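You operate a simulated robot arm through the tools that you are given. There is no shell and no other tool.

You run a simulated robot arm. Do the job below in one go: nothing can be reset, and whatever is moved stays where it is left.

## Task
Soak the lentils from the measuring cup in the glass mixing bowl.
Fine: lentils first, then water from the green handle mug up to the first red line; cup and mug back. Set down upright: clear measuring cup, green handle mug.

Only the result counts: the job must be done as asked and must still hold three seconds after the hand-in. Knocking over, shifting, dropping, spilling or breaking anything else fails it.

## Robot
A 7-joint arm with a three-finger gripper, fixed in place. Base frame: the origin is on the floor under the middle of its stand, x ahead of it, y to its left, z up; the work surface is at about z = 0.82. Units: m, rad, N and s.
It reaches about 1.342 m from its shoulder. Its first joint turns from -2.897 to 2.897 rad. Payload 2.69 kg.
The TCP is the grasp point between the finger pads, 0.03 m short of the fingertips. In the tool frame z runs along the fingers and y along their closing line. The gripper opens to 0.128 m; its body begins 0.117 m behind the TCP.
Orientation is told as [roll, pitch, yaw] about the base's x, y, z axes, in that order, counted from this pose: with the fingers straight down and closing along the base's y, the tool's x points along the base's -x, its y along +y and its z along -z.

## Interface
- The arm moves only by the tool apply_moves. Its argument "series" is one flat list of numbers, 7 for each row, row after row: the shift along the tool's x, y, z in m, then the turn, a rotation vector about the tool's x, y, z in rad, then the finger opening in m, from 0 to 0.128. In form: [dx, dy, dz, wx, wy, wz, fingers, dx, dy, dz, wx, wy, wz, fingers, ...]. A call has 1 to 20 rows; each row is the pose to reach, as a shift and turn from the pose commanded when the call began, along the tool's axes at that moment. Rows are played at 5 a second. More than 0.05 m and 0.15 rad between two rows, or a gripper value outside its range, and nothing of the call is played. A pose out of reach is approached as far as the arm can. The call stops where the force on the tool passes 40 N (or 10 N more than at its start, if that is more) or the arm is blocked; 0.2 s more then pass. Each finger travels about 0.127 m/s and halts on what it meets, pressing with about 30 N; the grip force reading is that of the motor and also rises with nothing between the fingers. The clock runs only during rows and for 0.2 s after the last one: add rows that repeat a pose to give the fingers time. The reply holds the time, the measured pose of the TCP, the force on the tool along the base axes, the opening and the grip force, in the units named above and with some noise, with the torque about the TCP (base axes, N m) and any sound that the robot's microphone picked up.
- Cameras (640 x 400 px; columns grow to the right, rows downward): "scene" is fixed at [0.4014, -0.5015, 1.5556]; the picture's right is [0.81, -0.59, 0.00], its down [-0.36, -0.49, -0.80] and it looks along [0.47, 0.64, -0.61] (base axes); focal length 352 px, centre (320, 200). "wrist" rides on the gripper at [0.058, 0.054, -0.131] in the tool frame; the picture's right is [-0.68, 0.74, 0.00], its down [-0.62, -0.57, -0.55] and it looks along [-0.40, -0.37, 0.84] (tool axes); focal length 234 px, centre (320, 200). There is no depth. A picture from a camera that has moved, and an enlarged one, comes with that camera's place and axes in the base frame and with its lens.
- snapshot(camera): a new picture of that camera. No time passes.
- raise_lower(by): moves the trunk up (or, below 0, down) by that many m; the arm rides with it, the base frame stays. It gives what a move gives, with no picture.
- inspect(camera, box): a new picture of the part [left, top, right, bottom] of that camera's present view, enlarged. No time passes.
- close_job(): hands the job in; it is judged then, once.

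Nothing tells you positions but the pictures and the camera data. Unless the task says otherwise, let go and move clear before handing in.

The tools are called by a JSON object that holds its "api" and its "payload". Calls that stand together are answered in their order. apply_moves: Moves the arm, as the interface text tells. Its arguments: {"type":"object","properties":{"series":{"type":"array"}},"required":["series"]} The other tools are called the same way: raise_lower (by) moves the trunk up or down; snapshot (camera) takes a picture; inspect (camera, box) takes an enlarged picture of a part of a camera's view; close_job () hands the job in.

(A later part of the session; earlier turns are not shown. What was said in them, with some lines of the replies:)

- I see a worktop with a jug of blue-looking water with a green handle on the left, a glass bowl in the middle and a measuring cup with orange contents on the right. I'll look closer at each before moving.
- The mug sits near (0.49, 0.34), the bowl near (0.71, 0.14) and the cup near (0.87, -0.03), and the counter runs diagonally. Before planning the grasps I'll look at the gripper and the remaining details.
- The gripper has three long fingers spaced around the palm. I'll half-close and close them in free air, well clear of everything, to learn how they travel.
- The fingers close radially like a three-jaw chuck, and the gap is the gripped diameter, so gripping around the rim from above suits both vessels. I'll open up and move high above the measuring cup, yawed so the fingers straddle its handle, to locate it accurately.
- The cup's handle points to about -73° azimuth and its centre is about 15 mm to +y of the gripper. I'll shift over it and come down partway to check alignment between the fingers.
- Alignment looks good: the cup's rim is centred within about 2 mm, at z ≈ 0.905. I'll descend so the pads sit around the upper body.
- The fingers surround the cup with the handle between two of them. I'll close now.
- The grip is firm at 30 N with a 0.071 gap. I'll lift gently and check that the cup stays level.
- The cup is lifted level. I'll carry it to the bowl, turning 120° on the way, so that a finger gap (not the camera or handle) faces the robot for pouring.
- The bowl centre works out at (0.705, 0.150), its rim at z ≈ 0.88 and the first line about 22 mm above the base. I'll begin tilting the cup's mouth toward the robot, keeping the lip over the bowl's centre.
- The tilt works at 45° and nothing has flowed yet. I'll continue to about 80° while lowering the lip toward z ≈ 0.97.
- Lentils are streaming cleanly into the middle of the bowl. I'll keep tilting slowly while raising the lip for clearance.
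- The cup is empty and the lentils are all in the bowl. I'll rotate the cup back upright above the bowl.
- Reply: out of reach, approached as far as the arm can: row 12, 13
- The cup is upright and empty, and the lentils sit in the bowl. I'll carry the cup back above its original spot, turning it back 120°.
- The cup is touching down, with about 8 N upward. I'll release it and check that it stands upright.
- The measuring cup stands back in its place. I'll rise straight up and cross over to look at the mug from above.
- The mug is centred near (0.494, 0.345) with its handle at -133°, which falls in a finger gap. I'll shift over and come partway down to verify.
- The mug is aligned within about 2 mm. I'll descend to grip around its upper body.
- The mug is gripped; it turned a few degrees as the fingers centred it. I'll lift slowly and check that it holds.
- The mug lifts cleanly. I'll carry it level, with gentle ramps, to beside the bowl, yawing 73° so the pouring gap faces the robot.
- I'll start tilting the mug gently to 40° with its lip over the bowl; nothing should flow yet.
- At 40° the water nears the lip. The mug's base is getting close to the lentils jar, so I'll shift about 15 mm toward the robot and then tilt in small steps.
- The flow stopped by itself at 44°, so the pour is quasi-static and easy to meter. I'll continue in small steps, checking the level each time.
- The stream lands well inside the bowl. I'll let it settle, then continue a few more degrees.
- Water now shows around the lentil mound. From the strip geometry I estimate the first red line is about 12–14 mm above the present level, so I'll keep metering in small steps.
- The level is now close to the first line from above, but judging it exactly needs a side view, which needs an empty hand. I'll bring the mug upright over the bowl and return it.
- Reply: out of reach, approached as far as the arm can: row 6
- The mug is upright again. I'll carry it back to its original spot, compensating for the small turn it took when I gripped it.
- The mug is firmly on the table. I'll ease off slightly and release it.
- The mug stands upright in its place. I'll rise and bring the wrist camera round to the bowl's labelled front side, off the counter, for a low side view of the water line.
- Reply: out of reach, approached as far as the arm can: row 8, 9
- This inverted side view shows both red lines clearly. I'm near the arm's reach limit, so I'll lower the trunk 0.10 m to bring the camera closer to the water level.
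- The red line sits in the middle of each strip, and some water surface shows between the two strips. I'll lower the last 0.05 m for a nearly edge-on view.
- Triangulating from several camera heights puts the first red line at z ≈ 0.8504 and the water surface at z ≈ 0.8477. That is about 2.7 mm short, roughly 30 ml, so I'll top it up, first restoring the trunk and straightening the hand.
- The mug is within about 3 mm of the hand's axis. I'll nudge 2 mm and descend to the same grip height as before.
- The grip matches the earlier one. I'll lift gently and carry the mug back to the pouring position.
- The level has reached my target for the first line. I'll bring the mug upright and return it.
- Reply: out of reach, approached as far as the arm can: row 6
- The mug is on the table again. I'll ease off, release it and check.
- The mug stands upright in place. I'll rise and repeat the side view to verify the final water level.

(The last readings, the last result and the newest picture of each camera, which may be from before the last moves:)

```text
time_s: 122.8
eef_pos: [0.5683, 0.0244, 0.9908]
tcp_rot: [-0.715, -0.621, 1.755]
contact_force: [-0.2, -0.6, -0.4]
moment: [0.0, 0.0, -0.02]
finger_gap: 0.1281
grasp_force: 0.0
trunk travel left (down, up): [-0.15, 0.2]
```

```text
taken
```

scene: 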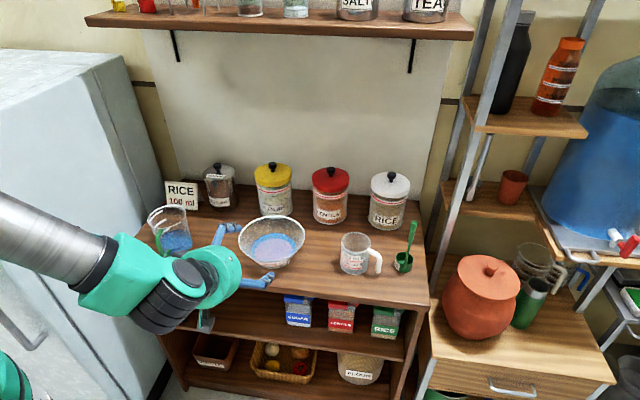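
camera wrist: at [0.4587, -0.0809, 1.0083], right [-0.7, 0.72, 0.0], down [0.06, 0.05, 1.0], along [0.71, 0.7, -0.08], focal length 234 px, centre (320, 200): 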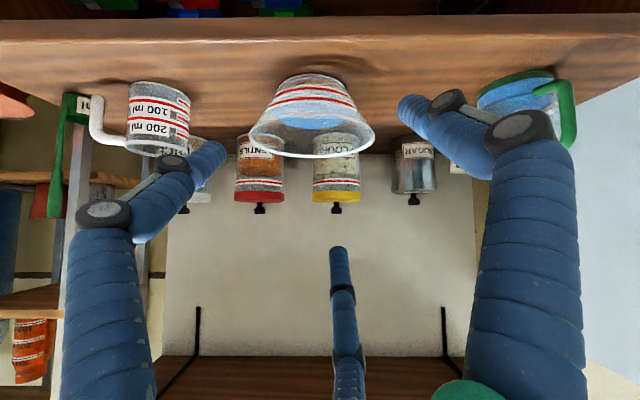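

{"api": "inspect", "payload": {"camera": "wrist", "box": [292, 110, 332, 140]}}

{"api": "inspect", "payload": {"camera": "wrist", "box": [292, 65, 332, 95]}}

{"api": "raise_lower", "payload": {"by": 0.05}}

{"api": "inspect", "payload": {"camera": "wrist", "box": [292, 80, 332, 110]}}

{"api": "inspect", "payload": {"camera": "wrist", "box": [292, 30, 332, 60]}}

{"api": "raise_lower", "payload": {"by": -0.1}}

{"api": "inspect", "payload": {"camera": "wrist", "box": [292, 140, 332, 170]}}

{"api": "inspect", "payload": {"camera": "wrist", "box": [292, 110, 332, 140]}}

```text
13.33 times, centred on (312, 125) of wrist
camera zoom: at [0.4587, -0.0809, 1.0083], right [-0.7, 0.72, 0.0], down [0.06, 0.05, 1.0], along [0.71, 0.7, -0.08], focal length 3122 px, centre (427, 1200)
```

zoom: 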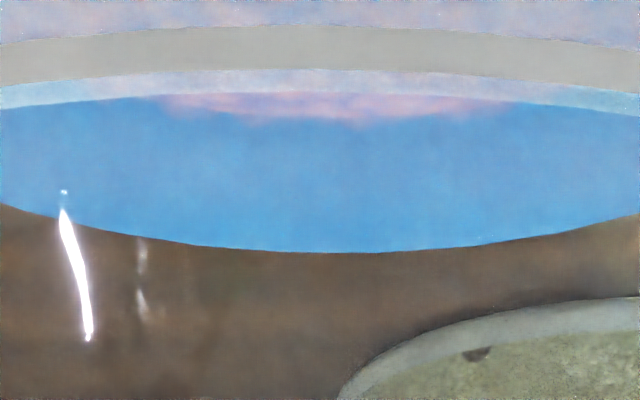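

```text
13.33 times, centred on (312, 80) of wrist
camera zoom: at [0.4587, -0.0809, 1.0083], right [-0.7, 0.72, 0.0], down [0.06, 0.05, 1.0], along [0.71, 0.7, -0.08], focal length 3122 px, centre (427, 1800)
```

zoom: 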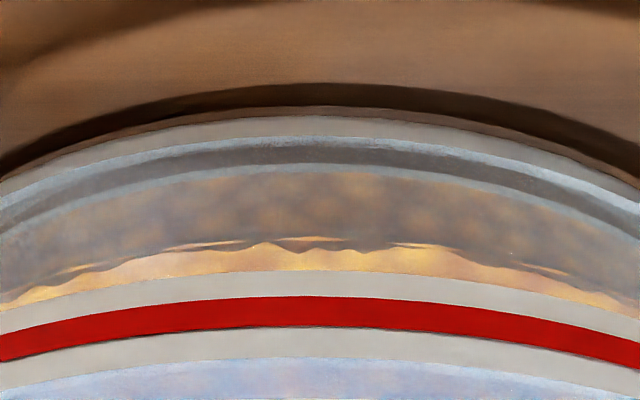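

```text
time_s: 123.8
eef_pos: [0.5686, 0.0245, 1.0389]
tcp_rot: [-0.712, -0.62, 1.754]
contact_force: [-0.1, 0.2, 0.0]
moment: [-0.01, 0.03, 0.02]
finger_gap: 0.128
grasp_force: 0.1
trunk travel left (down, up): [-0.2, 0.15]
```

```text
13.33 times, centred on (312, 95) of wrist
camera zoom: at [0.4587, -0.0809, 1.058], right [-0.7, 0.72, 0.0], down [0.06, 0.06, 1.0], along [0.71, 0.7, -0.08], focal length 3122 px, centre (427, 1600)
```

zoom: 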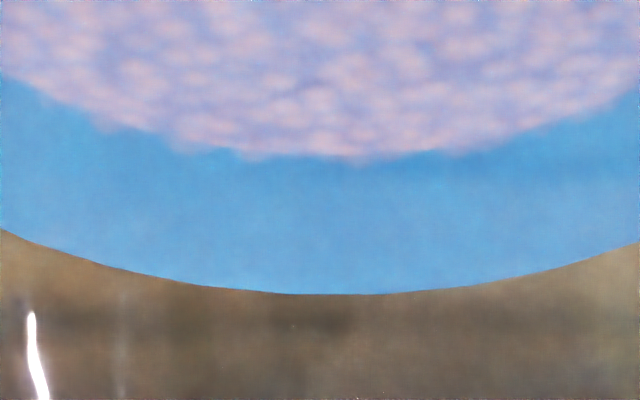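

```text
13.33 times, centred on (312, 45) of wrist
camera zoom: at [0.4587, -0.0809, 1.058], right [-0.7, 0.72, 0.0], down [0.06, 0.06, 1.0], along [0.71, 0.7, -0.08], focal length 3122 px, centre (427, 2267)
```

zoom: 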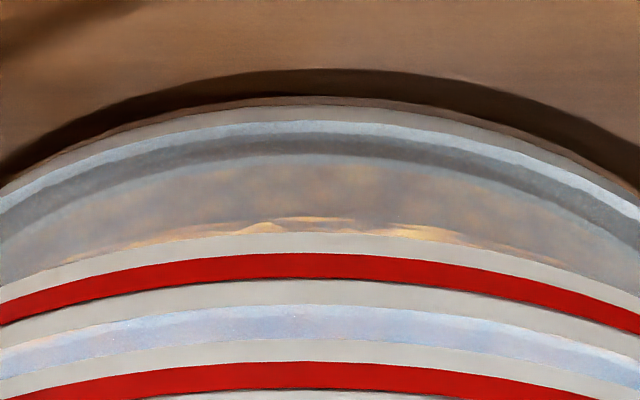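

```text
time_s: 125.1
eef_pos: [0.5681, 0.0252, 0.9403]
tcp_rot: [-0.714, -0.622, 1.753]
contact_force: [0.3, 0.0, 0.8]
moment: [0.02, 0.02, 0.04]
finger_gap: 0.1282
grasp_force: 0.0
trunk travel left (down, up): [-0.1, 0.25]
```

```text
13.33 times, centred on (312, 155) of wrist
camera zoom: at [0.4589, -0.081, 0.9586], right [-0.7, 0.72, 0.0], down [0.06, 0.06, 1.0], along [0.71, 0.7, -0.08], focal length 3122 px, centre (427, 800)
```

zoom: 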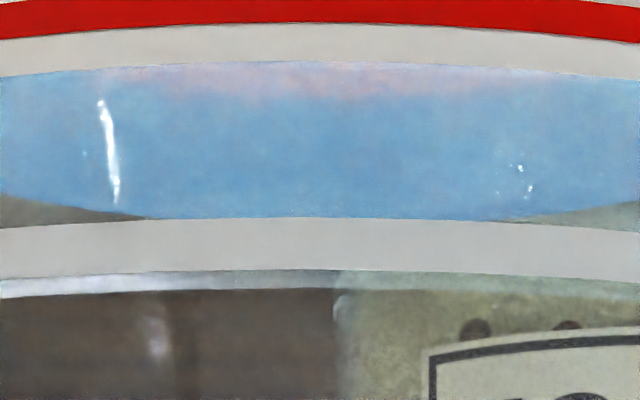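

```text
13.33 times, centred on (312, 125) of wrist
camera zoom: at [0.4589, -0.081, 0.9586], right [-0.7, 0.72, 0.0], down [0.06, 0.06, 1.0], along [0.71, 0.7, -0.08], focal length 3122 px, centre (427, 1200)
```

zoom: 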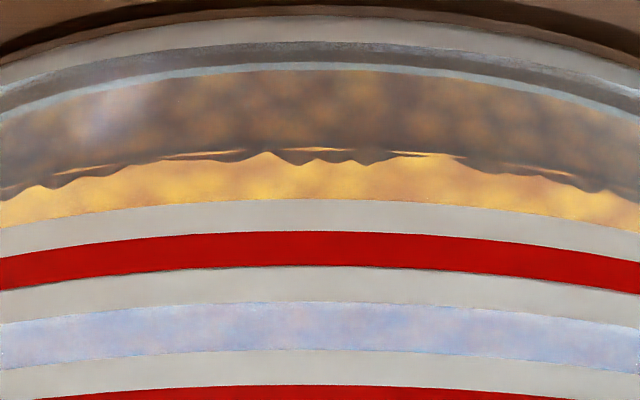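

Triangulating again puts the water within about 1 mm of the first red line. I'll restore the trunk, straighten the hand up and away, then do a final check.

{"api": "raise_lower", "payload": {"by": 0.05}}

{"api": "apply_moves", "payload": {"series": [-0.0097, -0.0089, -0.0096, -0.0775, 0.0838, 0, 0.128, -0.0193, -0.0178, -0.0191, -0.155, 0.1676, 0, 0.128, -0.029, -0.0268, -0.0287, -0.2325, 0.2513, 0, 0.128, -0.0386, -0.0357, -0.0382, -0.31, 0.3351, 0, 0.128, -0.0483, -0.0446, -0.0478, -0.3875, 0.4189, 0, 0.128, -0.0579, -0.0535, -0.0573, -0.465, 0.5027, 0, 0.128, -0.0676, -0.0625, -0.0669, -0.5425, 0.5864, 0, 0.128, -0.0772, -0.0714, -0.0764, -0.62, 0.6702, 0, 0.128, -0.0772, -0.0714, -0.0764, -0.62, 0.6702, 0, 0.128]}}

{"api": "snapshot", "payload": {"camera": "scene"}}

{"api": "inspect", "payload": {"camera": "scene", "box": [130, 170, 280, 280]}}

{"api": "inspect", "payload": {"camera": "scene", "box": [225, 180, 425, 290]}}

```text
time_s: 126.0
eef_pos: [0.5682, 0.0252, 0.9901]
tcp_rot: [-0.712, -0.621, 1.755]
contact_force: [-0.1, 0.2, -0.3]
moment: [0.0, -0.04, -0.02]
finger_gap: 0.1279
grasp_force: 0.1
trunk travel left (down, up): [-0.15, 0.2]
```

```text
time_s: 128.0
eef_pos: [0.5721, 0.0281, 1.119]
tcp_rot: [0.007, 0.003, 1.519]
contact_force: [-0.3, 0.2, -0.2]
moment: [-0.01, 0.04, 0.01]
finger_gap: 0.1279
grasp_force: 0.1
trunk travel left (down, up): [-0.15, 0.2]
```

```text
taken
```

scene: 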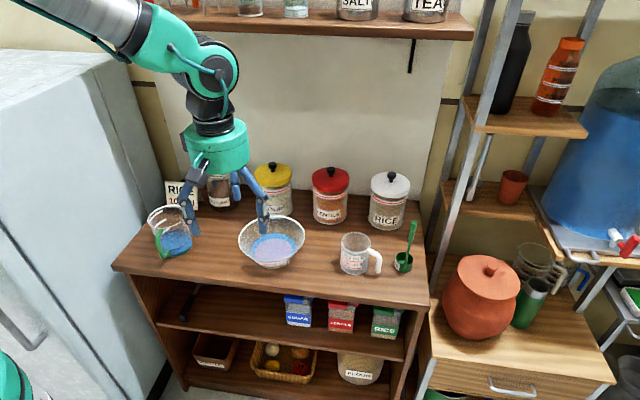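

```text
3.64 times, centred on (205, 225) of scene
camera zoom: at [0.4014, -0.5015, 1.5556], right [0.81, -0.59, 0.0], down [-0.36, -0.49, -0.8], along [0.47, 0.64, -0.61], focal length 1280 px, centre (738, 109)
```

zoom: 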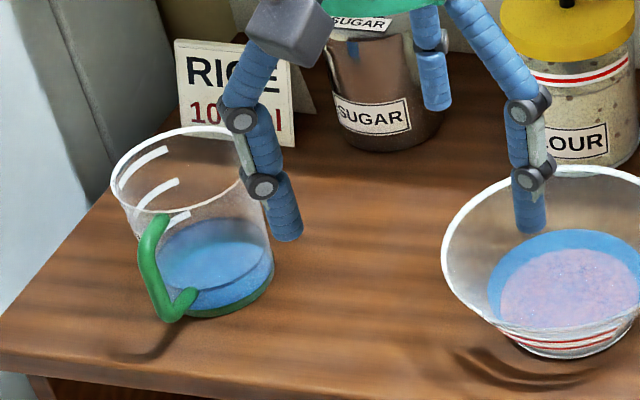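

```text
3.20 times, centred on (325, 235) of scene
camera zoom: at [0.4014, -0.5015, 1.5556], right [0.81, -0.59, 0.0], down [-0.36, -0.49, -0.8], along [0.47, 0.64, -0.61], focal length 1126 px, centre (304, 88)
```

zoom: 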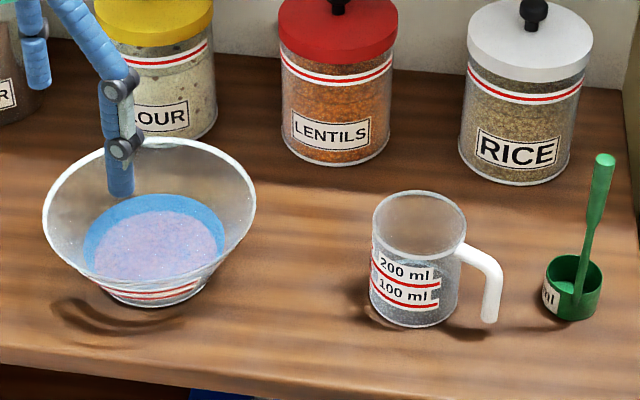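

The lentils are in the bowl under water at the first red line. The empty measuring cup and the mug stand upright in their places, and the hand is open and clear, so I'm handing in.

{"api": "close_job", "payload": {}}

```text
The job is handed in.
```

The lentils are soaking in the glass mixing bowl. They went in first, and then water from the green handle mug up to the first red line. My last camera measurement put the water within about 1 mm of that line.

- **Top-up:** I poured the water in two goes. After the first pour the level was about 2.7 mm short, so I picked the mug up again and topped it up.
- **Cup and mug:** both stand upright in their original places, to within a few millimetres. The measuring cup is empty, and the mug still has some water left.
- **Spills and knocks:** I saw nothing spilled, and nothing else looked moved in the last pictures.

The gripper was open and clear of everything when I handed the job in. No result came back with the hand-in.
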